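You operate a simulated robot arm through the tools that you are given. There is no shell and no other tool. Be economical: measure what you need, move in short steps, check, and stop when the job is done.

You are at the controls of a simulated two-armed robot. One attempt, no reset.

TASK
Pick up the white bottle with one hand, pass it to the other hand and put it on the rubber mat on the test table. Set down upright: white bottle.

Only the result counts: the job must be done as asked and must still hold three seconds after the hand-in. Knocking over, shifting, dropping, spilling or breaking anything else fails it.

THE ROBOT
Two 7-joint arms with two-finger parallel grippers on one trunk, on a base that drives. Base frame: it is fixed to the floor where the robot stands at the start and does not move with it; the origin is under the middle of the robot, x ahead of it, y to its left, z up; the surface under the hand at the start is at about z = 0.706. Lengths are in m, angles in rad, forces in N, time in s.
The left shoulder is at the start at [0.05, 0.158, 0.983], the right one opposite. With the tool pointing down near the work surface each hand reaches from about 0.24 to 0.66 m from the robot's upright axis, wherever it stands, measured 20 degrees to its own side. Places, roughly: rubber mat on the TEST table [-4, -1.5, 0.8]. Payload 3.91 kg a hand.
Tool frame (each hand has its own): the origin (TCP) lies between the finger pads and is the grasp point; the fingertips stand 0.03 m ahead of it; z points along the fingers, y is the line along which they close. Largest opening 0.11 m; finger width 0.02, thickness 0.01; the body of the gripper, 0.048 by 0.112 m, starts 0.055 m behind the TCP.
Orientation is told as [roll, pitch, yaw] about the base's x, y, z axes, in that order, counted from this pose: with the fingers straight down and closing along the base's y, the tool's x points along the base's -x, its y along +y and its z along -z.

THE INTERFACE
- The arms move only by the tool apply_moves. It takes "left_rows", "right_rows" or both (then of equal length, played together; a hand with none holds still); each is a list of rows, each a list of 7 numbers: the shift along the tool's x, y, z in m, then the turn, a rotation vector about the tool's x, y, z in rad, then the gripper command, from -1 (fully open) to 1 (shut), values between in proportion. In form: [[x, y, z, ax, ay, az, fingers], ...]. A call has 1 to 10 rows; each row shifts and turns the commanded pose from where the row before left it, along the tool's axes as they then stand. A row lasts 0.2 s, in which the tool goes at most 0.05 m and 0.15 rad; a call with a longer step from one row to the next is refused whole, and so is a gripper value outside its range. Where a pose cannot be reached the arm comes as near as it can. A force on the tool above 40 N (or 10 N above the force at the start of the call, whichever is more), or a blocked arm, ends the call early, and 0.2 s more pass. Each finger travels about 0.153 m/s and halts on what it meets, pressing with about 35 N; the grip force reading is that of the motor and also rises with nothing between the fingers. The clock runs only during rows and for 0.2 s after the last one: add rows that do not move to give the fingers time. The reply holds the time, the measured pose of the TCP, the force on the tool along the base axes, the opening and the grip force, in the units named above and with some noise, with the torque about the TCP (base axes, N m) and any sound that the robot's microphone picked up.
- Cameras (640 x 400 px; columns grow to the right, rows downward): "scene" is now at [0.1297, 0.0193, 1.1303]; the picture's right is [0.22, -0.98, 0.00], its down [-0.48, -0.11, -0.87] and it looks along [0.85, 0.19, -0.49] (base axes); focal length 248 px, centre (320, 200). "left" rides on the left gripper at [0.073, -0.017, -0.103] in its tool frame; the picture's right is [0.23, 0.97, 0.00], its down [-0.76, 0.18, -0.62] and it looks along [-0.61, 0.14, 0.78] (tool axes); focal length 222 px, centre (320, 200). "right" rides on the right gripper at [0.073, 0.017, -0.103] in its tool frame; the picture's right is [-0.23, 0.97, 0.00], its down [-0.76, -0.18, -0.62] and it looks along [-0.61, -0.14, 0.78] (tool axes); focal length 222 px, centre (320, 200). There is no depth. A picture from a camera that has moved, and an enlarged one, comes with that camera's place and axes in the base frame and with its lens.
- camera(camera): a new picture of that camera. It takes no simulated time.
- slide_trunk(by): slides the trunk up (or, below 0, down) by that many m; the arms and the scene camera ride with it, the base frame stays. It gives what a move gives, with no picture.
- drive_base(legs): drives the robot by 1 to 6 legs, each [ahead, turn to the left] in m and rad, along the robot's own axes; the way and the turn of a leg run together, so that a leg with both is an arc; at most 1.5 m and 3.142 rad a leg. The arms and the cameras ride along, it lands a little off, and it stops where it bumps. It gives what a move gives.
- turn_head(pan, tilt): turns the head with the scene camera to pan (to the left, within 1.396 rad either way) and tilt (down, from -0.506 to 1.204), counted from straight ahead of the robot. It gives what a move gives.
- close_up(camera, box): a new picture of the part [left, top, right, bottom] of that camera's present view, enlarged. It takes no simulated time.
- job_done(): hands the job in; it is judged then, once.

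Work in short steps. Places have to be worked out from the pictures, the camera data and where the tool is seen: move nearer, look again, correct. Check each grasp and each placing, and mend what went wrong. You have 120 turns and 108 pictures in all, those below and enlarged ones among them. Open the grippers and draw the arms clear of the work before you hand the job in, unless the task says otherwise; then end with one line.

The tools are called after "Call:" as name(argument=value, ...) on one line, values as JSON. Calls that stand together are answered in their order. apply_moves: Moves the arms, as the interface text tells. Its arguments: {"type":"object","properties":{"left_rows":{"type":"array"},"right_rows":{"type":"array"}},"required":[]} The other tools are called the same way: slide_trunk (by) slides the trunk up or down; drive_base (legs) drives the base; turn_head (pan, tilt) turns the head that bears the scene camera; camera (camera) takes a picture; close_up (camera, box) takes an enlarged picture of a part of a camera's view; job_done () hands the job in.

At the start:

```text
clock: 0.0
left_tcp_pos: [0.4267, 0.3606, 0.9504]
left_tcp_rot: [0.002, -0.001, 0.002]
left_ft_force: [-1.0, -0.2, 0.0]
left_moment: [-0.01, -0.01, 0.01]
left_gripper_width: 0.11
left_grasp_force: 0.0
right_tcp_pos: [0.3928, -0.0913, 0.9136]
right_tcp_rot: [0.001, 0.0, -0.002]
right_ft_force: [0.0, -0.1, -0.7]
right_moment: [0.01, -0.02, -0.01]
right_gripper_width: 0.1102
right_grasp_force: 0.0
trunk travel left (down, up): [-0.225, 0.257]
robot x, y, heading: [0.0017, -0.0035, -0.002]
head pan, tilt: [0.222, 0.517]
```

scene: 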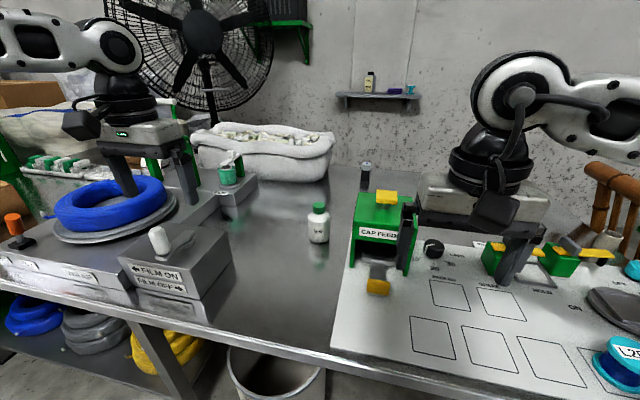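
right: 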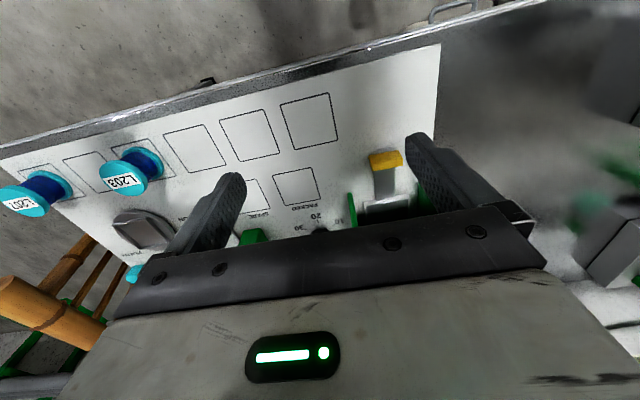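
left: 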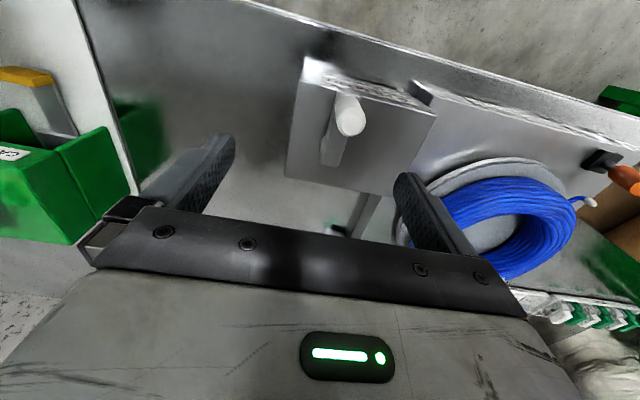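

I see a white bottle with a green cap at about pixel (319,222), which I estimate stands near [0.67, 0.14]. I'll zoom in to measure it.

Call:
close_up(camera="scene", box=[240, 150, 400, 250])

```text
4.00 times, centred on (320, 200) of scene
camera zoom: at [0.1297, 0.0193, 1.1303], right [0.22, -0.98, 0.0], down [-0.48, -0.11, -0.87], along [0.85, 0.19, -0.49], focal length 991 px, centre (320, 200)
```

zoom: 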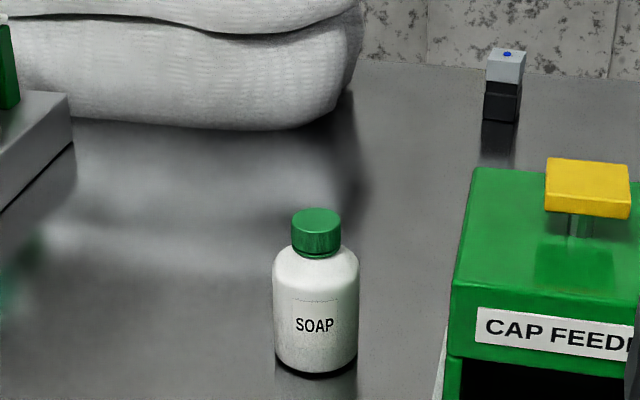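

The bottle measures about 0.058 m across and 0.104 m tall, with its axis near [0.661, 0.139]. That is just past comfortable top-down reach, so I'll drive forward slightly and aim the head at it.

Call:
drive_base(legs=[[0.08, 0.0]])

Call:
turn_head(pan=0.22, tilt=0.65)

Call:
camera(camera="scene")

```text
clock: 1.1
left_tcp_pos: [0.5067, 0.3625, 0.9504]
left_tcp_rot: [0.001, 0.001, 0.002]
left_ft_force: [0.8, 0.0, 0.2]
left_moment: [0.02, -0.01, 0.0]
left_gripper_width: 0.1102
left_grasp_force: 0.0
right_tcp_pos: [0.4735, -0.0918, 0.9149]
right_tcp_rot: [0.003, 0.001, 0.0]
right_ft_force: [0.1, -0.6, -0.5]
right_moment: [0.0, 0.01, 0.02]
right_gripper_width: 0.1098
right_grasp_force: 0.1
trunk travel left (down, up): [-0.225, 0.257]
robot x, y, heading: [0.082, -0.0004, 0.002]
head pan, tilt: [0.222, 0.517]
```

```text
clock: 1.8
left_tcp_pos: [0.5065, 0.3624, 0.9508]
left_tcp_rot: [0.0, -0.001, 0.003]
left_ft_force: [-0.2, 0.0, 0.2]
left_moment: [-0.02, 0.0, -0.02]
left_gripper_width: 0.1101
left_grasp_force: 0.0
right_tcp_pos: [0.4726, -0.091, 0.9142]
right_tcp_rot: [0.003, 0.001, 0.001]
right_ft_force: [-0.1, -0.2, -0.5]
right_moment: [0.01, -0.02, 0.02]
right_gripper_width: 0.11
right_grasp_force: 0.0
trunk travel left (down, up): [-0.225, 0.257]
robot x, y, heading: [0.0787, 0.0039, -0.0]
head pan, tilt: [0.22, 0.649]
```

```text
103 pictures are left
camera scene: at [0.2059, 0.0187, 1.1185], right [0.22, -0.98, 0.0], down [-0.59, -0.13, -0.8], along [0.78, 0.18, -0.6], focal length 248 px, centre (320, 200)
```

scene: 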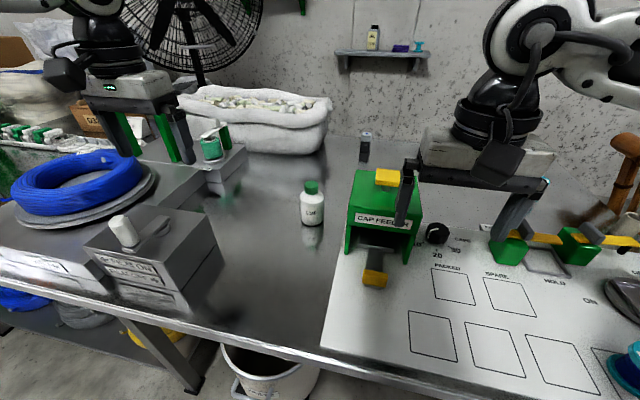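

The base moved without a bump. I'll bring the left hand over the bottle at a safe height and look through its camera.

Call:
apply_moves(left_rows=[[-0.025, -0.037, 0, 0, 0, 0, -1], [-0.025, -0.037, 0, 0, 0, 0, -1], [-0.025, -0.037, 0, 0, 0, 0, -1], [-0.025, -0.037, 0, 0, 0, 0, -1], [-0.025, -0.037, 0, 0, 0, 0, -1], [-0.025, -0.037, 0, 0, 0, 0, -0.4], [0, 0, 0.02, 0, 0, 0, -0.4]])

Call:
camera(camera="left")

Call:
camera(camera="scene")

```text
clock: 3.4
left_tcp_pos: [0.5943, 0.1962, 0.9205]
left_tcp_rot: [0.001, 0.002, 0.002]
left_ft_force: [0.0, 0.5, -0.1]
left_moment: [0.01, 0.0, 0.01]
left_gripper_width: 0.077
left_grasp_force: 0.0
left hand out of reach, approached as far as the arm can: row 5, 6
right_tcp_pos: [0.4738, -0.0912, 0.9136]
right_tcp_rot: [0.001, -0.001, 0.0]
right_ft_force: [-0.7, 0.9, -0.7]
right_moment: [-0.02, -0.01, 0.01]
right_gripper_width: 0.11
right_grasp_force: 0.0
trunk travel left (down, up): [-0.225, 0.257]
robot x, y, heading: [0.0798, 0.0022, 0.002]
head pan, tilt: [0.22, 0.649]
```

```text
102 pictures are left
camera left: at [0.5212, 0.1783, 1.0241], right [-0.23, 0.97, 0.0], down [0.76, 0.18, 0.62], along [0.61, 0.14, -0.78], focal length 222 px, centre (320, 200)
```

left: 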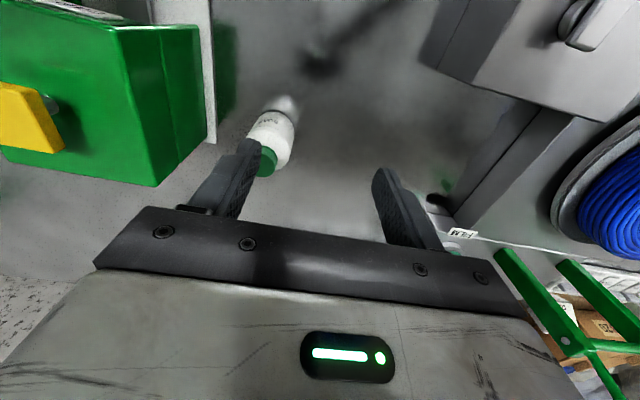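

```text
101 pictures are left
camera scene: at [0.206, 0.0187, 1.1185], right [0.22, -0.98, 0.0], down [-0.59, -0.13, -0.8], along [0.78, 0.18, -0.6], focal length 248 px, centre (320, 200)
```

scene: 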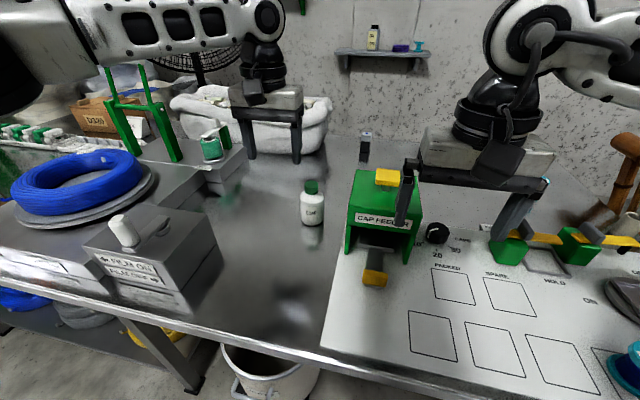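

The left arm stops short at this height. I'll pull the right hand back and up, then drive another 0.1 m ahead.

Call:
apply_moves(right_rows=[[0.04, 0, -0.02, 0, 0, 0, -1], [0.04, 0, -0.02, 0, 0, 0, -1], [0.03, 0, -0.02, 0, 0, 0, -1]])

Call:
drive_base(legs=[[0.1, 0.0]])

```text
clock: 4.2
left_tcp_pos: [0.5953, 0.1951, 0.9197]
left_tcp_rot: [0.0, -0.003, 0.003]
left_ft_force: [0.0, 0.8, 0.3]
left_moment: [0.02, 0.01, 0.0]
left_gripper_width: 0.0772
left_grasp_force: 0.0
right_tcp_pos: [0.3632, -0.0919, 0.9754]
right_tcp_rot: [0.0, 0.0, -0.001]
right_ft_force: [0.6, 0.2, -0.2]
right_moment: [-0.03, 0.01, -0.02]
right_gripper_width: 0.11
right_grasp_force: 0.1
trunk travel left (down, up): [-0.225, 0.257]
robot x, y, heading: [0.0782, 0.0012, 0.004]
head pan, tilt: [0.22, 0.649]
```

```text
clock: 5.3
left_tcp_pos: [0.6589, 0.1974, 0.92]
left_tcp_rot: [0.003, 0.002, 0.01]
left_ft_force: [1.0, 0.0, -0.6]
left_moment: [0.0, 0.0, -0.01]
left_gripper_width: 0.077
left_grasp_force: 0.0
right_tcp_pos: [0.4297, -0.0903, 0.9748]
right_tcp_rot: [0.0, 0.001, 0.005]
right_ft_force: [-0.9, 0.5, 0.1]
right_moment: [0.02, 0.03, 0.04]
right_gripper_width: 0.1099
right_grasp_force: 0.1
trunk travel left (down, up): [-0.225, 0.257]
robot x, y, heading: [0.1427, 0.0005, 0.006]
head pan, tilt: [0.22, 0.649]
stopped in leg 1: the robot was blocked; the commanded pose is now the measured one
```

The base stopped at 0.143, probably at the table. The hand is now at x 0.659, so I'll shift it to y≈0.146 and look.

Call:
apply_moves(left_rows=[[0, -0.026, 0, 0, 0, 0, -0.4], [0.0, -0.026, 0, 0, 0, 0, -0.4], [0, 0, 0, 0, 0, 0, -0.4]])

Call:
camera(camera="left")

Call:
camera(camera="scene")

```text
clock: 6.1
left_tcp_pos: [0.6363, 0.1676, 0.9158]
left_tcp_rot: [-0.002, 0.001, 0.013]
left_ft_force: [0.0, -0.4, -0.2]
left_moment: [0.01, 0.02, -0.02]
left_gripper_width: 0.0768
left_grasp_force: 0.0
left hand out of reach, approached as far as the arm can: row 1, 2
right_tcp_pos: [0.43, -0.0907, 0.9753]
right_tcp_rot: [-0.001, 0.001, 0.004]
right_ft_force: [-0.3, -0.6, 0.3]
right_moment: [-0.01, -0.01, 0.01]
right_gripper_width: 0.1101
right_grasp_force: 0.1
trunk travel left (down, up): [-0.225, 0.257]
robot x, y, heading: [0.1411, -0.003, 0.01]
head pan, tilt: [0.22, 0.649]
```

```text
100 pictures are left
camera left: at [0.5627, 0.1495, 1.0199], right [-0.24, 0.97, 0.0], down [0.76, 0.19, 0.62], along [0.61, 0.15, -0.78], focal length 222 px, centre (320, 200)
```

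left: 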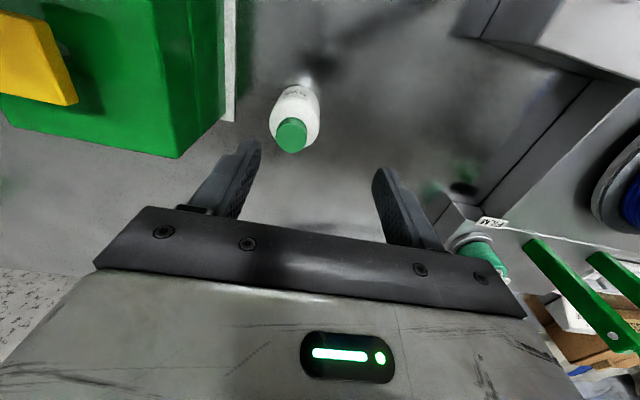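

```text
99 pictures are left
camera scene: at [0.2712, 0.0173, 1.1185], right [0.23, -0.97, 0.0], down [-0.59, -0.14, -0.8], along [0.78, 0.18, -0.6], focal length 248 px, centre (320, 200)
```

scene: 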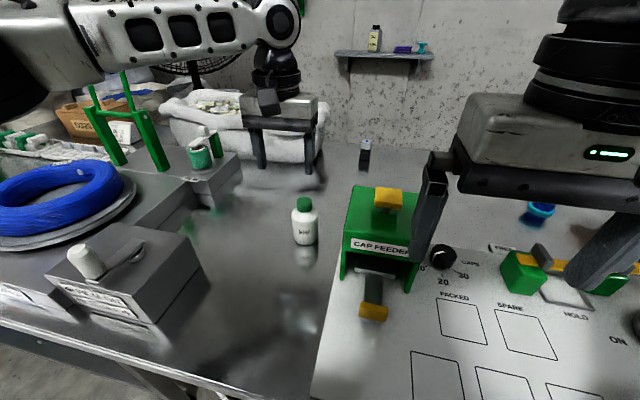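

The bottle cap is near (0.653, 0.142). Reach should improve lower down, so I'll descend to fingertips just above the cap and retry the sideways shift.

Call:
apply_moves(left_rows=[[0, 0, 0.04, 0, 0, 0, -0.4], [0, 0, 0.02, 0, 0, 0, -0.4], [-0.008, -0.013, 0, 0, 0, 0, -0.4], [-0.008, -0.013, 0, 0, 0, 0, -0.4], [0, 0, 0, 0, 0, 0, -0.4]])

Call:
camera(camera="left")

```text
clock: 7.3
left_tcp_pos: [0.6317, 0.1639, 0.8607]
left_tcp_rot: [0.0, 0.001, 0.01]
left_ft_force: [0.4, -0.1, 0.3]
left_moment: [0.0, 0.0, 0.01]
left_gripper_width: 0.077
left_grasp_force: 0.0
left hand out of reach, approached as far as the arm can: row 3, 4
right_tcp_pos: [0.4306, -0.0912, 0.9756]
right_tcp_rot: [0.001, 0.002, 0.006]
right_ft_force: [0.2, 0.4, -0.4]
right_moment: [-0.02, -0.01, -0.01]
right_gripper_width: 0.1098
right_grasp_force: 0.0
trunk travel left (down, up): [-0.225, 0.257]
robot x, y, heading: [0.1449, -0.0036, 0.008]
head pan, tilt: [0.22, 0.649]
```

```text
98 pictures are left
camera left: at [0.5585, 0.1464, 0.9629], right [-0.24, 0.97, 0.0], down [0.76, 0.19, 0.62], along [0.61, 0.15, -0.78], focal length 222 px, centre (320, 200)
```

left: 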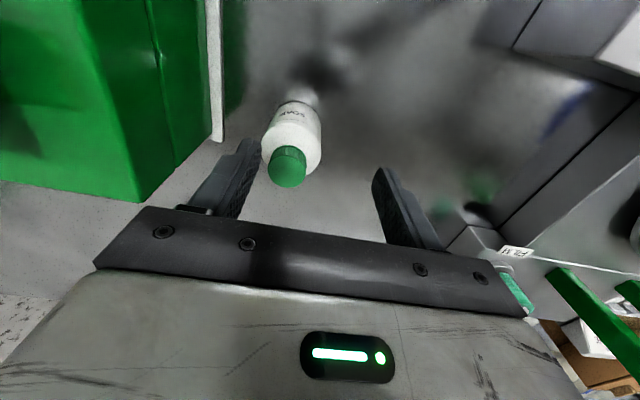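

The limit doesn't look like distance; it may be a wrist angle limit as the arm swings inward. I'll yaw the hand about -0.6 rad, which the hand-over needs anyway, and retry the shift.

Call:
apply_moves(left_rows=[[0, 0, 0, 0, 0, 0.15, -0.4], [0, 0, 0, 0, 0, 0.15, -0.4], [0, 0, 0, 0, 0, 0.15, -0.4], [0, 0, 0, 0, 0, 0.15, -0.4], [-0.015, -0.003, 0, 0, 0, 0, -0.4], [-0.015, -0.003, 0, 0, 0, 0, -0.4], [0, 0, 0, 0, 0, 0, -0.4]])

Call:
camera(camera="left")

```text
clock: 8.9
left_tcp_pos: [0.6309, 0.1639, 0.8603]
left_tcp_rot: [0.0, 0.002, -0.591]
left_ft_force: [0.0, 0.5, -0.7]
left_moment: [0.0, -0.01, 0.0]
left_gripper_width: 0.0771
left_grasp_force: 0.0
left hand out of reach, approached as far as the arm can: row 5, 6
right_tcp_pos: [0.4299, -0.0912, 0.9753]
right_tcp_rot: [-0.001, 0.0, 0.005]
right_ft_force: [0.0, 0.9, -0.1]
right_moment: [0.02, 0.0, -0.02]
right_gripper_width: 0.1101
right_grasp_force: 0.0
trunk travel left (down, up): [-0.225, 0.257]
robot x, y, heading: [0.1456, -0.0084, 0.009]
head pan, tilt: [0.22, 0.649]
```

```text
97 pictures are left
camera left: at [0.5612, 0.1905, 0.9627], right [0.35, 0.94, 0.0], down [0.73, -0.28, 0.62], along [0.58, -0.22, -0.78], focal length 222 px, centre (320, 200)
```

left: 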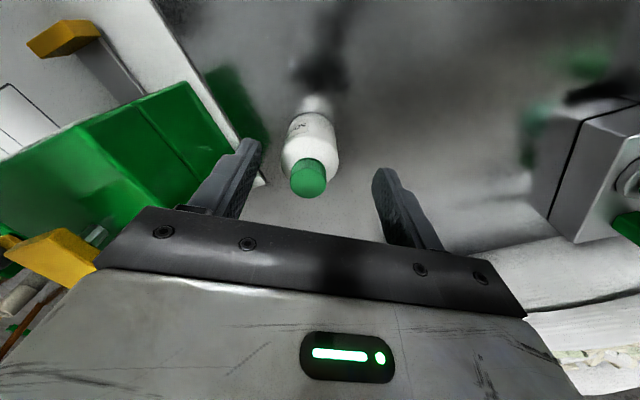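

It is still stuck at about 19° to the left of the robot, so the limit seems tied to bearing. I'll raise the hand, back off slightly and turn the base right, so the bottle lies about 27° to the left.

Call:
apply_moves(left_rows=[[0, 0, -0.04, 0, 0, 0, -0.4], [0, 0, -0.04, 0, 0, 0, -0.4], [0.04, 0, 0, 0, 0, 0, -0.4], [0.04, 0, 0, 0, 0, 0, -0.4]])

Call:
drive_base(legs=[[-0.03, 0.0], [0.0, -0.22]])

Call:
camera(camera="scene")

```text
clock: 9.9
left_tcp_pos: [0.5657, 0.2092, 0.9395]
left_tcp_rot: [0.002, 0.001, -0.589]
left_ft_force: [0.3, -0.5, -1.8]
left_moment: [0.01, -0.01, -0.02]
left_gripper_width: 0.077
left_grasp_force: 0.1
right_tcp_pos: [0.4294, -0.091, 0.9742]
right_tcp_rot: [0.0, 0.001, 0.005]
right_ft_force: [0.3, -0.9, -1.2]
right_moment: [-0.02, -0.01, 0.03]
right_gripper_width: 0.1102
right_grasp_force: 0.0
trunk travel left (down, up): [-0.225, 0.257]
robot x, y, heading: [0.1431, -0.0032, 0.008]
head pan, tilt: [0.22, 0.649]
```

```text
clock: 11.5
left_tcp_pos: [0.5726, 0.1104, 0.9407]
left_tcp_rot: [0.0, 0.001, -0.81]
left_ft_force: [-0.3, 0.3, -0.4]
left_moment: [0.03, 0.0, -0.03]
left_gripper_width: 0.0773
left_grasp_force: 0.1
right_tcp_pos: [0.3729, -0.1524, 0.9753]
right_tcp_rot: [0.0, 0.001, -0.215]
right_ft_force: [0.0, -0.4, -0.3]
right_moment: [-0.02, 0.01, -0.03]
right_gripper_width: 0.1099
right_grasp_force: 0.1
trunk travel left (down, up): [-0.225, 0.257]
robot x, y, heading: [0.1156, -0.0021, -0.215]
head pan, tilt: [0.22, 0.649]
```

```text
96 pictures are left
camera scene: at [0.2421, -0.0108, 1.1185], right [0.01, -1.0, 0.0], down [-0.6, 0.0, -0.8], along [0.8, 0.01, -0.6], focal length 248 px, centre (320, 200)
```

scene: 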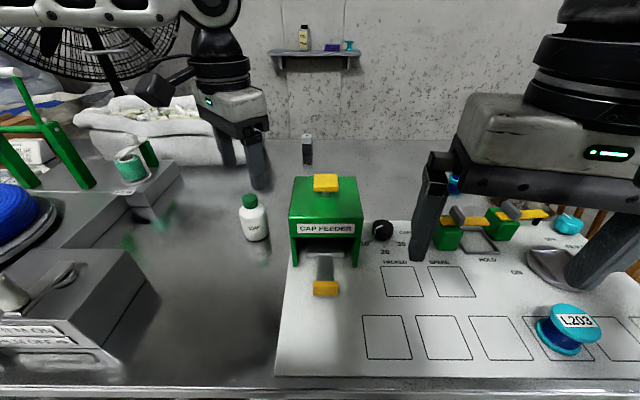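

The bottle cap is confirmed near (0.656, 0.142). I'll shift the left hand above it.

Call:
apply_moves(left_rows=[[-0.011, 0.027, 0, 0, 0, 0, -0.4], [-0.011, 0.027, 0, 0, 0, 0, -0.4], [-0.011, 0.027, 0, 0, 0, 0, -0.4], [0, 0, 0.03, 0, 0, 0, -0.4], [0, 0, 0.03, 0, 0, 0, -0.4], [0, 0, 0, 0, 0, 0, -0.4]])

Call:
camera(camera="left")

Call:
camera(camera="scene")

```text
clock: 12.9
left_tcp_pos: [0.6537, 0.1448, 0.8802]
left_tcp_rot: [-0.001, 0.001, -0.81]
left_ft_force: [-0.6, -0.2, 1.3]
left_moment: [0.02, 0.0, -0.01]
left_gripper_width: 0.0768
left_grasp_force: 0.2
right_tcp_pos: [0.3718, -0.1507, 0.9744]
right_tcp_rot: [0.001, 0.001, -0.218]
right_ft_force: [-0.1, 0.2, 0.3]
right_moment: [-0.02, -0.02, 0.02]
right_gripper_width: 0.1098
right_grasp_force: 0.0
trunk travel left (down, up): [-0.225, 0.257]
robot x, y, heading: [0.1133, 0.0035, -0.212]
head pan, tilt: [0.22, 0.649]
```

```text
95 pictures are left
camera left: at [0.5905, 0.1853, 0.9826], right [0.55, 0.84, 0.0], down [0.65, -0.43, 0.62], along [0.52, -0.34, -0.78], focal length 222 px, centre (320, 200)
```

left: 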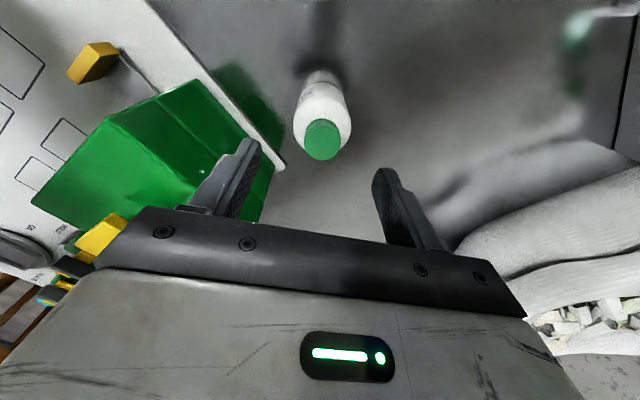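

```text
94 pictures are left
camera scene: at [0.2421, -0.0106, 1.1185], right [0.01, -1.0, 0.0], down [-0.6, 0.0, -0.8], along [0.8, 0.01, -0.6], focal length 248 px, centre (320, 200)
```

scene: 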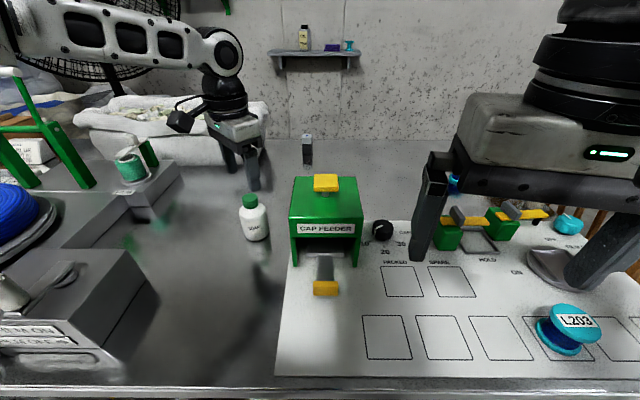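

The hand is centred over the bottle within a few mm. I'll descend so the fingertips straddle the cap at TCP z≈0.817, then look before closing.

Call:
apply_moves(left_rows=[[0, 0.001, 0.03, 0, 0, 0, -0.4], [0, 0, 0.03, 0, 0, 0, -0.4], [0, 0, 0.003, 0, 0, 0, -0.4]])

Call:
camera(camera="left")

Call:
close_up(camera="scene", box=[170, 150, 330, 250])

```text
clock: 13.7
left_tcp_pos: [0.6536, 0.1444, 0.8164]
left_tcp_rot: [0.001, 0.002, -0.81]
left_ft_force: [0.5, -0.1, 0.0]
left_moment: [0.0, -0.01, -0.02]
left_gripper_width: 0.0768
left_grasp_force: 0.0
right_tcp_pos: [0.3732, -0.1516, 0.9749]
right_tcp_rot: [0.0, 0.003, -0.216]
right_ft_force: [-0.4, -0.6, 0.0]
right_moment: [-0.02, 0.01, 0.0]
right_gripper_width: 0.1102
right_grasp_force: 0.1
trunk travel left (down, up): [-0.225, 0.257]
robot x, y, heading: [0.1124, -0.0055, -0.212]
head pan, tilt: [0.22, 0.649]
```

```text
93 pictures are left
camera left: at [0.591, 0.1856, 0.9201], right [0.55, 0.84, 0.0], down [0.65, -0.43, 0.62], along [0.52, -0.34, -0.78], focal length 222 px, centre (320, 200)
```

left: 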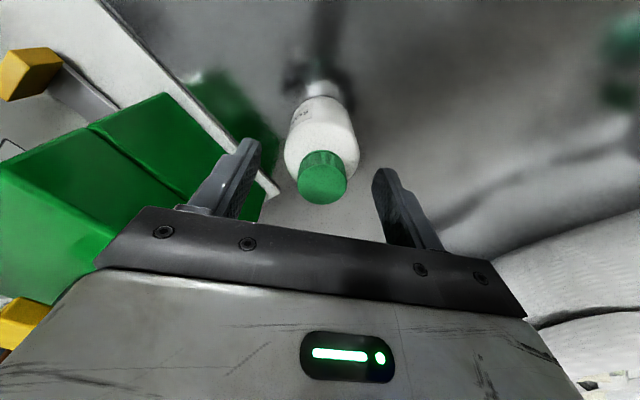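

```text
4.00 times, centred on (250, 200) of scene
camera zoom: at [0.2421, -0.0107, 1.1185], right [0.01, -1.0, 0.0], down [-0.6, 0.0, -0.8], along [0.8, 0.01, -0.6], focal length 991 px, centre (600, 200)
```

zoom: 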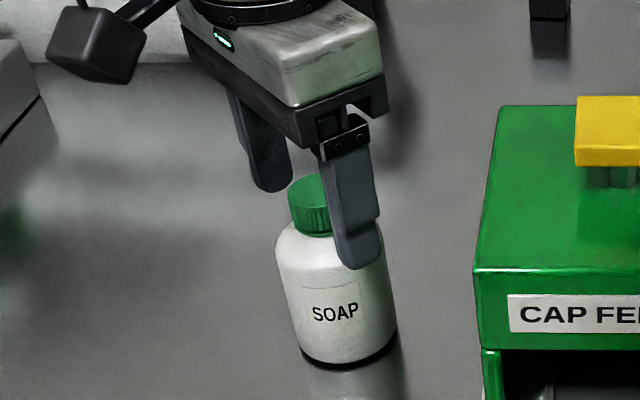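

The TCP lines up with the cap to about 1 mm. I'll close the fingers.

Call:
apply_moves(left_rows=[[0, 0, 0, 0, 0, 0, 1], [0, 0, 0, 0, 0, 0, 1], [0, 0, 0, 0, 0, 0, 1]])

Call:
close_up(camera="scene", box=[170, 150, 330, 250])

```text
clock: 14.5
left_tcp_pos: [0.6547, 0.144, 0.8163]
left_tcp_rot: [-0.001, 0.001, -0.811]
left_ft_force: [0.6, 0.2, 0.9]
left_moment: [0.02, -0.03, 0.04]
left_gripper_width: 0.0309
left_grasp_force: 34.8
right_tcp_pos: [0.3733, -0.1519, 0.9753]
right_tcp_rot: [0.001, 0.002, -0.215]
right_ft_force: [0.0, -0.2, -0.7]
right_moment: [0.01, 0.0, 0.02]
right_gripper_width: 0.11
right_grasp_force: 0.1
trunk travel left (down, up): [-0.225, 0.257]
robot x, y, heading: [0.1158, -0.0026, -0.214]
head pan, tilt: [0.22, 0.649]
```

```text
4.00 times, centred on (250, 200) of scene
camera zoom: at [0.2422, -0.0106, 1.1185], right [0.01, -1.0, 0.0], down [-0.6, 0.0, -0.8], along [0.8, 0.01, -0.6], focal length 991 px, centre (600, 200)
```

zoom: 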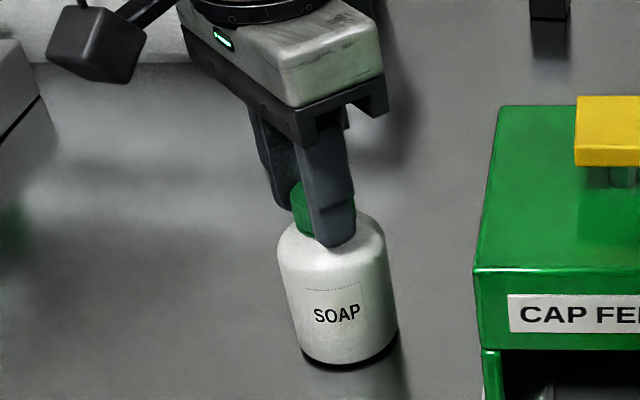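

The fingers hold the cap at 0.031 m with full force. I'll lift straight up and check.

Call:
apply_moves(left_rows=[[0, 0, -0.01, 0, 0, 0, 1], [0, 0, -0.02, 0, 0, 0, 1], [0, 0, -0.03, 0, 0, 0, 1], [0, 0, -0.03, 0, 0, 0, 1], [0, 0, -0.03, 0, 0, 0, 1]])

Call:
camera(camera="scene")

Call:
camera(camera="left")

```text
clock: 15.7
left_tcp_pos: [0.6554, 0.1446, 0.9379]
left_tcp_rot: [0.001, 0.002, -0.81]
left_ft_force: [0.1, -0.5, -0.7]
left_moment: [-0.01, 0.0, 0.0]
left_gripper_width: 0.0
left_grasp_force: 34.9
right_tcp_pos: [0.3725, -0.1516, 0.9753]
right_tcp_rot: [0.0, 0.001, -0.216]
right_ft_force: [0.3, -0.3, 0.4]
right_moment: [0.01, -0.02, 0.04]
right_gripper_width: 0.1101
right_grasp_force: 0.1
trunk travel left (down, up): [-0.225, 0.257]
robot x, y, heading: [0.1139, -0.0022, -0.217]
head pan, tilt: [0.22, 0.649]
```

```text
90 pictures are left
camera scene: at [0.242, -0.0107, 1.1185], right [0.01, -1.0, 0.0], down [-0.6, 0.0, -0.8], along [0.8, 0.01, -0.6], focal length 248 px, centre (320, 200)
```

scene: 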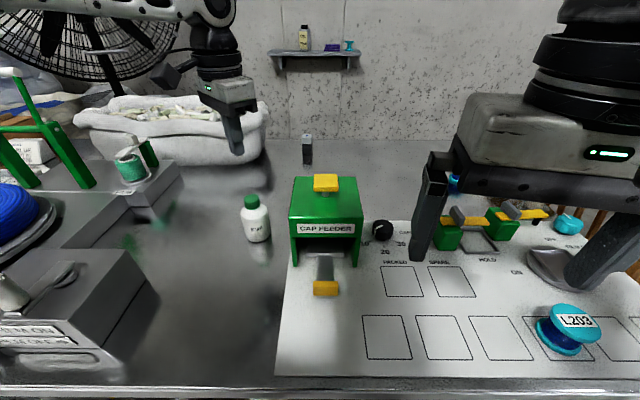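

```text
89 pictures are left
camera left: at [0.5921, 0.185, 1.0408], right [0.55, 0.84, 0.0], down [0.65, -0.43, 0.62], along [0.52, -0.34, -0.78], focal length 222 px, centre (320, 200)
```

left: 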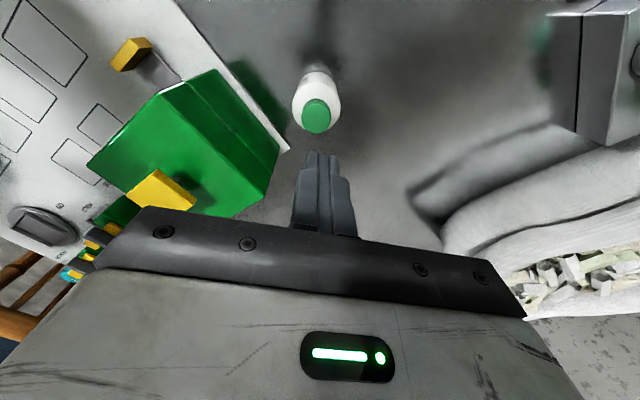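

The cap slipped out of the fingers and the bottle stayed upright. I'll regrip on the cylindrical body instead, starting by opening wider and coming down to just above the cap.

Call:
apply_moves(left_rows=[[0, 0, 0, 0, 0, 0, -0.7], [0, -0.002, 0, 0, 0, 0, -0.7], [0, 0, 0, 0, 0, 0, -0.7], [0, 0, 0.04, 0, 0, 0, -0.7], [0, 0, 0.04, 0, 0, 0, -0.7], [0, 0, 0.03, 0, 0, 0, -0.7]])

Call:
camera(camera="left")

```text
clock: 17.1
left_tcp_pos: [0.654, 0.1438, 0.8247]
left_tcp_rot: [0.0, 0.001, -0.809]
left_ft_force: [-0.5, -0.1, -1.4]
left_moment: [0.0, 0.01, 0.02]
left_gripper_width: 0.0935
left_grasp_force: 0.1
right_tcp_pos: [0.3735, -0.1518, 0.9748]
right_tcp_rot: [0.0, 0.002, -0.215]
right_ft_force: [0.5, 0.5, -0.2]
right_moment: [0.03, 0.0, -0.02]
right_gripper_width: 0.1099
right_grasp_force: 0.1
trunk travel left (down, up): [-0.225, 0.257]
robot x, y, heading: [0.1088, -0.0034, -0.216]
head pan, tilt: [0.22, 0.649]
```

```text
88 pictures are left
camera left: at [0.591, 0.1848, 0.9287], right [0.55, 0.84, 0.0], down [0.65, -0.43, 0.62], along [0.52, -0.34, -0.78], focal length 222 px, centre (320, 200)
```

left: 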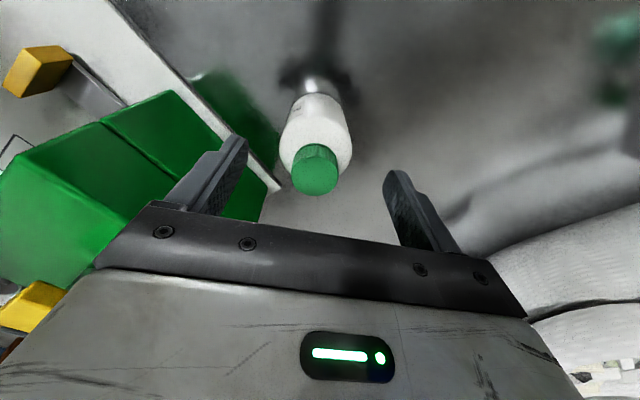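

The cap is about 3.5 mm off along the closing axis. I'll correct that and go down to TCP z≈0.768 around the body.

Call:
apply_moves(left_rows=[[0, -0.0034, 0.0, 0, 0, 0, -0.7], [0, 0, 0.02, 0, 0, 0, -0.7], [0, 0, 0.02, 0, 0, 0, -0.7], [0, 0, 0.017, 0, 0, 0, -0.7]])

Call:
camera(camera="left")

Call:
close_up(camera="scene", box=[170, 150, 330, 250])

```text
clock: 18.1
left_tcp_pos: [0.6503, 0.1414, 0.7694]
left_tcp_rot: [0.0, 0.003, -0.809]
left_ft_force: [0.2, 0.1, 0.4]
left_moment: [0.02, 0.01, -0.01]
left_gripper_width: 0.0936
left_grasp_force: 0.0
right_tcp_pos: [0.3728, -0.1505, 0.9745]
right_tcp_rot: [0.0, 0.001, -0.217]
right_ft_force: [0.5, 0.3, 0.2]
right_moment: [0.02, 0.0, 0.01]
right_gripper_width: 0.1101
right_grasp_force: 0.1
trunk travel left (down, up): [-0.225, 0.257]
robot x, y, heading: [0.1139, -0.0041, -0.212]
head pan, tilt: [0.22, 0.649]
```

```text
87 pictures are left
camera left: at [0.5874, 0.1826, 0.8725], right [0.55, 0.84, 0.0], down [0.65, -0.43, 0.62], along [0.52, -0.34, -0.78], focal length 222 px, centre (320, 200)
```

left: 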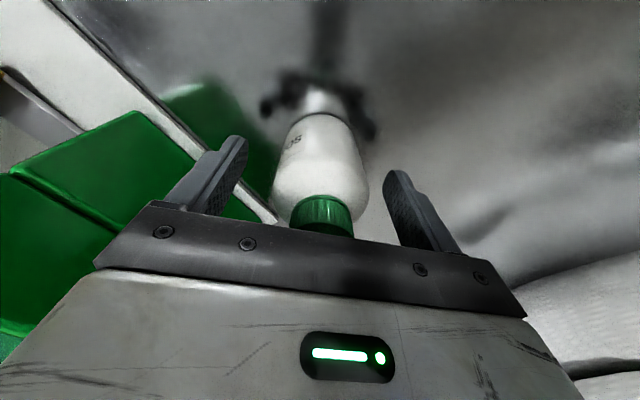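

```text
4.00 times, centred on (250, 200) of scene
camera zoom: at [0.2421, -0.0106, 1.1185], right [0.01, -1.0, 0.0], down [-0.6, 0.0, -0.8], along [0.8, 0.01, -0.6], focal length 991 px, centre (600, 200)
```

zoom: 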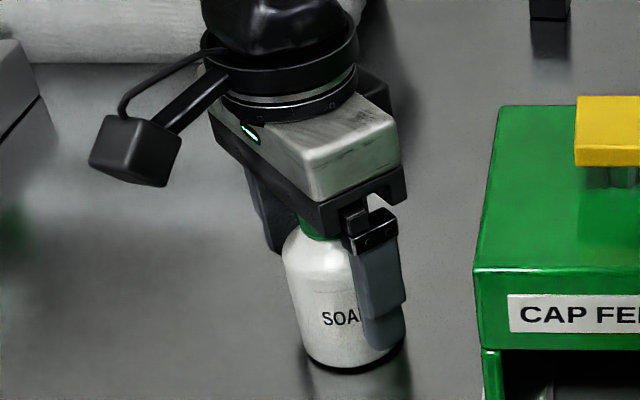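

The fingers straddle the body and the palm clears the cap. I'll close, then lift slightly.

Call:
apply_moves(left_rows=[[0, 0, 0, 0, 0, 0, 1], [0, 0, 0, 0, 0, 0, 1], [0, 0, 0, 0, 0, 0, 1], [0, 0, -0.01, 0, 0, 0, 1], [0, 0, -0.01, 0, 0, 0, 1], [0, 0, -0.01, 0, 0, 0, 1]])

Call:
close_up(camera="scene", box=[170, 150, 330, 250])

```text
clock: 19.5
left_tcp_pos: [0.6489, 0.139, 0.8001]
left_tcp_rot: [0.0, 0.001, -0.811]
left_ft_force: [-0.1, -0.4, -1.4]
left_moment: [-0.01, 0.01, -0.02]
left_gripper_width: 0.0559
left_grasp_force: 35.3
right_tcp_pos: [0.3725, -0.1513, 0.9747]
right_tcp_rot: [0.001, 0.002, -0.218]
right_ft_force: [0.3, 0.2, -0.6]
right_moment: [0.02, 0.0, 0.0]
right_gripper_width: 0.1101
right_grasp_force: 0.0
trunk travel left (down, up): [-0.225, 0.257]
robot x, y, heading: [0.1132, -0.0009, -0.213]
head pan, tilt: [0.22, 0.649]
```

```text
4.00 times, centred on (250, 200) of scene
camera zoom: at [0.2422, -0.0106, 1.1185], right [0.01, -1.0, 0.0], down [-0.6, 0.0, -0.8], along [0.8, 0.01, -0.6], focal length 991 px, centre (600, 200)
```

zoom: 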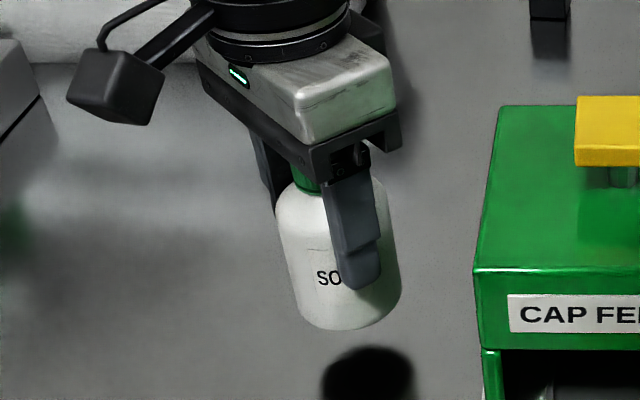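

The bottle is lifted with a 0.056 m grip on the body. I'll raise it further and pull back toward the robot.

Call:
apply_moves(left_rows=[[0, 0, -0.03, 0, 0, 0, 1], [0, 0, -0.03, 0, 0, 0, 1], [0, 0, -0.03, 0, 0, 0, 1], [0, 0, -0.03, 0, 0, 0, 1], [0.02, -0.02, -0.02, 0, 0, 0, 1], [0.02, -0.02, 0, 0, 0, 0, 1], [0.02, -0.02, 0, 0, 0, 0, 1]])

Call:
camera(camera="scene")

```text
clock: 21.1
left_tcp_pos: [0.5621, 0.1424, 0.9397]
left_tcp_rot: [0.001, 0.002, -0.808]
left_ft_force: [-0.4, 0.7, -1.9]
left_moment: [0.05, 0.05, 0.0]
left_gripper_width: 0.0561
left_grasp_force: 35.0
right_tcp_pos: [0.3727, -0.152, 0.9747]
right_tcp_rot: [-0.001, 0.002, -0.216]
right_ft_force: [-0.1, -0.7, 0.1]
right_moment: [0.0, -0.03, 0.0]
right_gripper_width: 0.1101
right_grasp_force: 0.0
trunk travel left (down, up): [-0.225, 0.257]
robot x, y, heading: [0.1172, -0.0023, -0.214]
head pan, tilt: [0.22, 0.649]
```

```text
84 pictures are left
camera scene: at [0.2421, -0.0106, 1.1185], right [0.01, -1.0, 0.0], down [-0.6, 0.0, -0.8], along [0.8, 0.01, -0.6], focal length 248 px, centre (320, 200)
```

scene: 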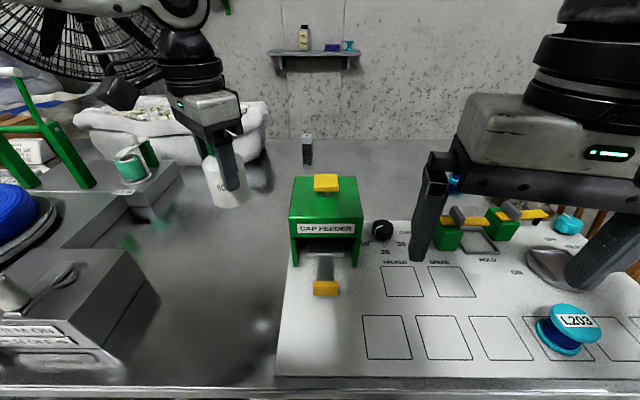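

The bottle holds firmly. I'll back away from the table, turn part of the way right toward the test table, and look for obstacles.

Call:
drive_base(legs=[[-0.5, 0.0], [0.0, -1.5]])

Call:
turn_head(pan=-0.9, tilt=0.35)

Call:
camera(camera="scene")

```text
clock: 27.5
left_tcp_pos: [-0.1783, -0.3252, 0.9396]
left_tcp_rot: [0.002, 0.002, -2.262]
left_ft_force: [-0.1, -0.2, -2.7]
left_moment: [0.01, -0.01, 0.0]
left_gripper_width: 0.056
left_grasp_force: 35.0
right_tcp_pos: [-0.4891, -0.1701, 0.9737]
right_tcp_rot: [-0.005, 0.006, -1.65]
right_ft_force: [-0.1, 0.5, -0.3]
right_moment: [0.0, 0.0, 0.01]
right_gripper_width: 0.1099
right_grasp_force: 0.0
trunk travel left (down, up): [-0.225, 0.257]
robot x, y, heading: [-0.3764, 0.1033, -1.667]
head pan, tilt: [0.22, 0.649]
stopped in leg 2: the robot was blocked; the commanded pose is now the measured one
```

```text
clock: 28.8
left_tcp_pos: [-0.1788, -0.326, 0.9386]
left_tcp_rot: [-0.003, 0.001, -2.262]
left_ft_force: [0.1, -0.1, -2.0]
left_moment: [0.0, -0.02, 0.0]
left_gripper_width: 0.0563
left_grasp_force: 34.9
right_tcp_pos: [-0.4886, -0.1692, 0.9719]
right_tcp_rot: [-0.006, 0.004, -1.653]
right_ft_force: [0.0, -0.2, -0.6]
right_moment: [0.0, 0.01, -0.01]
right_gripper_width: 0.1101
right_grasp_force: 0.0
trunk travel left (down, up): [-0.225, 0.257]
robot x, y, heading: [-0.3754, 0.1005, -1.659]
head pan, tilt: [-0.901, 0.351]
```

```text
83 pictures are left
camera scene: at [-0.4549, 0.0098, 1.1455], right [-0.55, 0.84, 0.0], down [0.29, 0.19, -0.94], along [-0.79, -0.51, -0.34], focal length 248 px, centre (320, 200)
```

scene: 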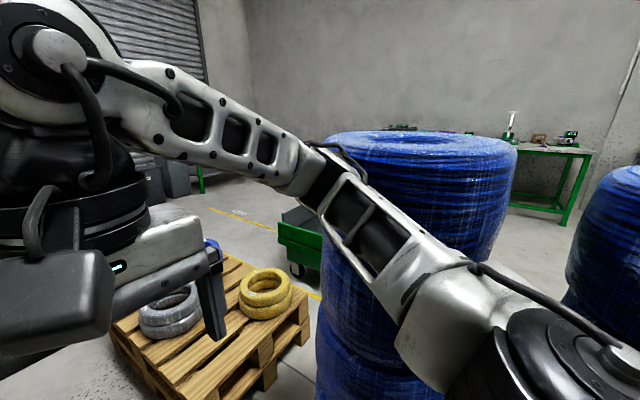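

The right elbow has met a tall blue coil stack. I'll turn back left to clear it and look around to plan a path.

Call:
drive_base(legs=[[0.0, 0.35]])

Call:
turn_head(pan=-1.39, tilt=0.3)

Call:
camera(camera="scene")

Call:
turn_head(pan=0.0, tilt=0.4)

Call:
camera(camera="scene")

```text
clock: 30.3
left_tcp_pos: [-0.0443, -0.233, 0.9399]
left_tcp_rot: [-0.001, -0.002, -1.915]
left_ft_force: [0.3, -1.4, -1.7]
left_moment: [-0.01, -0.02, -0.04]
left_gripper_width: 0.0559
left_grasp_force: 34.9
right_tcp_pos: [-0.3915, -0.1921, 0.9718]
right_tcp_rot: [-0.004, 0.004, -1.304]
right_ft_force: [-0.6, 0.0, -0.2]
right_moment: [0.03, 0.0, 0.01]
right_gripper_width: 0.1101
right_grasp_force: 0.0
trunk travel left (down, up): [-0.225, 0.257]
robot x, y, heading: [-0.3788, 0.1026, -1.316]
head pan, tilt: [-0.901, 0.351]
```

```text
clock: 31.2
left_tcp_pos: [-0.0458, -0.2324, 0.94]
left_tcp_rot: [0.001, 0.004, -1.914]
left_ft_force: [-0.9, 0.3, -1.2]
left_moment: [0.03, 0.0, 0.0]
left_gripper_width: 0.0562
left_grasp_force: 34.8
right_tcp_pos: [-0.3919, -0.1926, 0.9728]
right_tcp_rot: [-0.004, 0.005, -1.307]
right_ft_force: [0.1, -0.4, 0.3]
right_moment: [-0.03, -0.02, -0.04]
right_gripper_width: 0.11
right_grasp_force: 0.1
trunk travel left (down, up): [-0.225, 0.257]
robot x, y, heading: [-0.3707, 0.1031, -1.316]
head pan, tilt: [-1.389, 0.3]
```

```text
82 pictures are left
camera scene: at [-0.4488, 0.0235, 1.1503], right [-0.42, 0.91, 0.0], down [0.27, 0.13, -0.96], along [-0.87, -0.4, -0.3], focal length 248 px, centre (320, 200)
```

scene: 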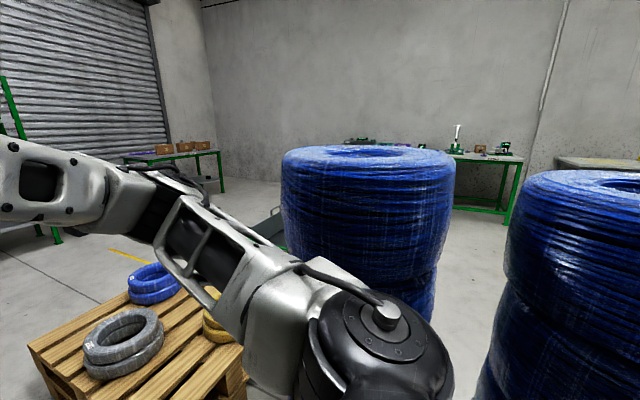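

```text
clock: 32.8
left_tcp_pos: [-0.0459, -0.2317, 0.9399]
left_tcp_rot: [0.001, -0.001, -1.914]
left_ft_force: [0.5, 0.6, -2.1]
left_moment: [0.01, 0.01, -0.03]
left_gripper_width: 0.0562
left_grasp_force: 34.7
right_tcp_pos: [-0.3906, -0.1924, 0.9735]
right_tcp_rot: [-0.004, 0.004, -1.305]
right_ft_force: [-0.5, -0.1, -0.5]
right_moment: [-0.02, -0.02, 0.01]
right_gripper_width: 0.1099
right_grasp_force: 0.0
trunk travel left (down, up): [-0.225, 0.257]
robot x, y, heading: [-0.3718, 0.106, -1.312]
head pan, tilt: [0.0, 0.4]
```

```text
81 pictures are left
camera scene: at [-0.3409, -0.0266, 1.141], right [-0.97, -0.25, 0.0], down [-0.1, 0.38, -0.92], along [0.23, -0.89, -0.39], focal length 248 px, centre (320, 200)
```

scene: 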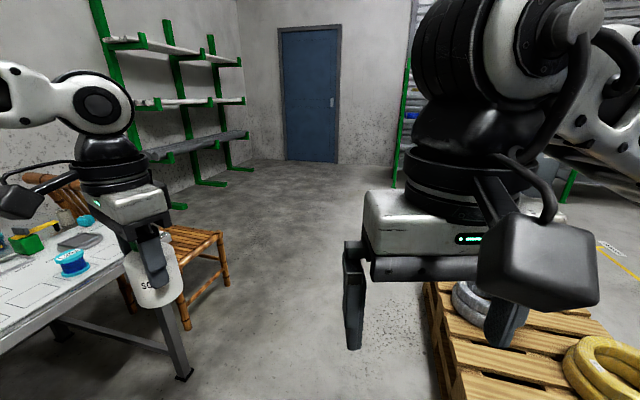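

I mapped the way: blue coil stacks stand to the west at about (-1.4,-0.2), a pallet covers x -1.3..-0.65, y -0.6..-1.65, and a corridor about 1 m wide runs south between the pallet and the bench. I'll drive down that corridor.

Call:
drive_base(legs=[[0.75, 0.0], [0.0, -0.24]])

Call:
turn_head(pan=0.0, tilt=0.55)

Call:
camera(camera="scene")

```text
clock: 37.6
left_tcp_pos: [0.0653, -1.0218, 0.9401]
left_tcp_rot: [0.002, 0.003, -2.14]
left_ft_force: [-1.1, 0.1, -1.4]
left_moment: [0.02, 0.0, 0.02]
left_gripper_width: 0.0562
left_grasp_force: 34.9
right_tcp_pos: [-0.2608, -0.9059, 0.9724]
right_tcp_rot: [-0.002, 0.004, -1.528]
right_ft_force: [-0.4, -0.7, 0.2]
right_moment: [-0.02, -0.02, 0.01]
right_gripper_width: 0.11
right_grasp_force: 0.1
trunk travel left (down, up): [-0.225, 0.257]
robot x, y, heading: [-0.1798, -0.6201, -1.537]
head pan, tilt: [0.0, 0.4]
```

```text
clock: 38.4
left_tcp_pos: [0.0664, -1.0213, 0.9393]
left_tcp_rot: [0.001, 0.002, -2.139]
left_ft_force: [-0.8, 0.3, -0.8]
left_moment: [0.01, 0.02, -0.01]
left_gripper_width: 0.056
left_grasp_force: 35.1
right_tcp_pos: [-0.2623, -0.906, 0.9743]
right_tcp_rot: [-0.003, 0.005, -1.528]
right_ft_force: [0.3, 0.1, -0.4]
right_moment: [0.01, -0.02, 0.0]
right_gripper_width: 0.1099
right_grasp_force: 0.1
trunk travel left (down, up): [-0.225, 0.257]
robot x, y, heading: [-0.1832, -0.6218, -1.542]
head pan, tilt: [0.0, 0.55]
```

```text
80 pictures are left
camera scene: at [-0.1762, -0.7527, 1.1273], right [-1.0, -0.03, 0.0], down [-0.02, 0.52, -0.85], along [0.03, -0.85, -0.52], focal length 248 px, centre (320, 200)
```

scene: 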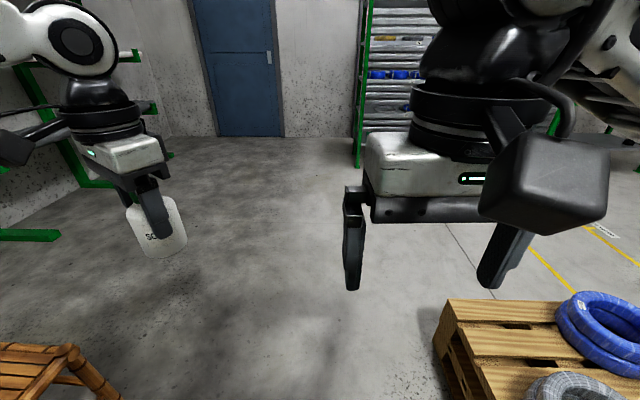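

The floor ahead is clear to about y=-3.3 and the pallet ends at y≈-1.5. I'll drive 1.45 m on, turn right to face -x, and look.

Call:
drive_base(legs=[[1.45, 0.0], [0.0, -1.5]])

Call:
turn_head(pan=0.1, tilt=0.4)

Call:
camera(camera="scene")

```text
clock: 49.2
left_tcp_pos: [-0.5441, -2.3316, 0.9405]
left_tcp_rot: [0.001, 0.002, 2.614]
left_ft_force: [1.2, 0.3, -1.2]
left_moment: [0.0, -0.01, 0.01]
left_gripper_width: 0.0562
left_grasp_force: 34.7
right_tcp_pos: [-0.4421, -2.0004, 0.9728]
right_tcp_rot: [-0.004, 0.004, -3.06]
right_ft_force: [0.0, 0.3, 0.2]
right_moment: [-0.01, 0.01, 0.01]
right_gripper_width: 0.11
right_grasp_force: 0.1
trunk travel left (down, up): [-0.225, 0.257]
robot x, y, heading: [-0.1528, -2.0641, -3.072]
head pan, tilt: [0.0, 0.55]
```

```text
clock: 49.9
left_tcp_pos: [-0.5419, -2.3329, 0.941]
left_tcp_rot: [0.001, 0.001, 2.616]
left_ft_force: [-0.6, -0.3, -2.1]
left_moment: [-0.01, -0.02, 0.01]
left_gripper_width: 0.056
left_grasp_force: 35.2
right_tcp_pos: [-0.4408, -1.9991, 0.9744]
right_tcp_rot: [-0.005, 0.003, -3.058]
right_ft_force: [0.1, -0.1, 0.8]
right_moment: [0.0, -0.01, 0.01]
right_gripper_width: 0.1102
right_grasp_force: 0.0
trunk travel left (down, up): [-0.225, 0.257]
robot x, y, heading: [-0.1539, -2.0682, -3.066]
head pan, tilt: [0.099, 0.4]
```

```text
79 pictures are left
camera scene: at [-0.2847, -2.0875, 1.1409], right [-0.17, 0.99, 0.0], down [0.38, 0.07, -0.92], along [-0.91, -0.16, -0.39], focal length 248 px, centre (320, 200)
```

scene: 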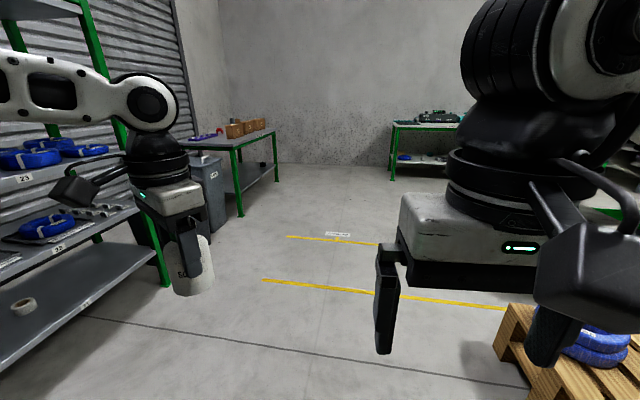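

The test table is ahead, its left end near y≈-1.7 and its front near x≈-3.6. The floor is clear, so I'll turn slightly and drive toward it.

Call:
drive_base(legs=[[0.0, -0.22], [1.4, 0.0], [0.9, 0.0]])

Call:
turn_head(pan=-0.05, tilt=0.4)

Call:
camera(camera="scene")

```text
clock: 62.1
left_tcp_pos: [-2.8701, -1.8849, 0.9398]
left_tcp_rot: [0.0, 0.0, 2.39]
left_ft_force: [-0.2, 0.9, -1.7]
left_moment: [0.0, -0.05, 0.01]
left_gripper_width: 0.0559
left_grasp_force: 35.2
right_tcp_pos: [-2.696, -1.5839, 0.974]
right_tcp_rot: [-0.004, 0.006, 3.0]
right_ft_force: [0.4, 1.1, -0.1]
right_moment: [0.01, -0.01, -0.02]
right_gripper_width: 0.1101
right_grasp_force: 0.1
trunk travel left (down, up): [-0.225, 0.257]
robot x, y, heading: [-2.4319, -1.7154, 2.989]
head pan, tilt: [0.099, 0.4]
```

```text
clock: 62.8
left_tcp_pos: [-2.8698, -1.884, 0.9401]
left_tcp_rot: [0.001, 0.001, 2.392]
left_ft_force: [-0.7, 0.0, -1.2]
left_moment: [-0.01, -0.03, 0.02]
left_gripper_width: 0.0561
left_grasp_force: 35.3
right_tcp_pos: [-2.6974, -1.5833, 0.9744]
right_tcp_rot: [-0.005, 0.005, 3.0]
right_ft_force: [-1.2, 0.2, 1.0]
right_moment: [0.02, -0.01, -0.02]
right_gripper_width: 0.1102
right_grasp_force: 0.1
trunk travel left (down, up): [-0.225, 0.257]
robot x, y, heading: [-2.4348, -1.7181, 2.986]
head pan, tilt: [-0.051, 0.4]
```

```text
78 pictures are left
camera scene: at [-2.5612, -1.6901, 1.141], right [0.2, 0.98, 0.0], down [0.38, -0.08, -0.92], along [-0.9, 0.19, -0.39], focal length 248 px, centre (320, 200)
```

scene: 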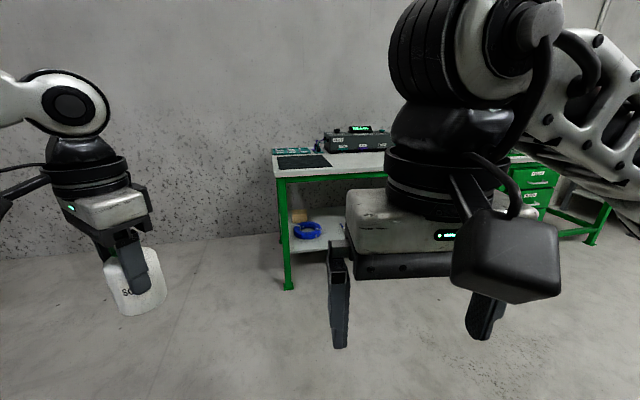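

The black rubber mat is visible at the left end of the test table. I'll zoom in.

Call:
close_up(camera="scene", box=[250, 115, 410, 215])

```text
4.00 times, centred on (330, 165) of scene
camera zoom: at [-2.5612, -1.6901, 1.141], right [0.2, 0.98, 0.0], down [0.38, -0.08, -0.92], along [-0.9, 0.19, -0.39], focal length 991 px, centre (280, 340)
```

zoom: 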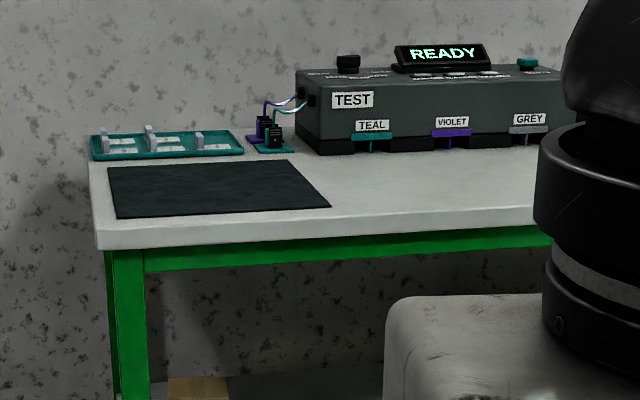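

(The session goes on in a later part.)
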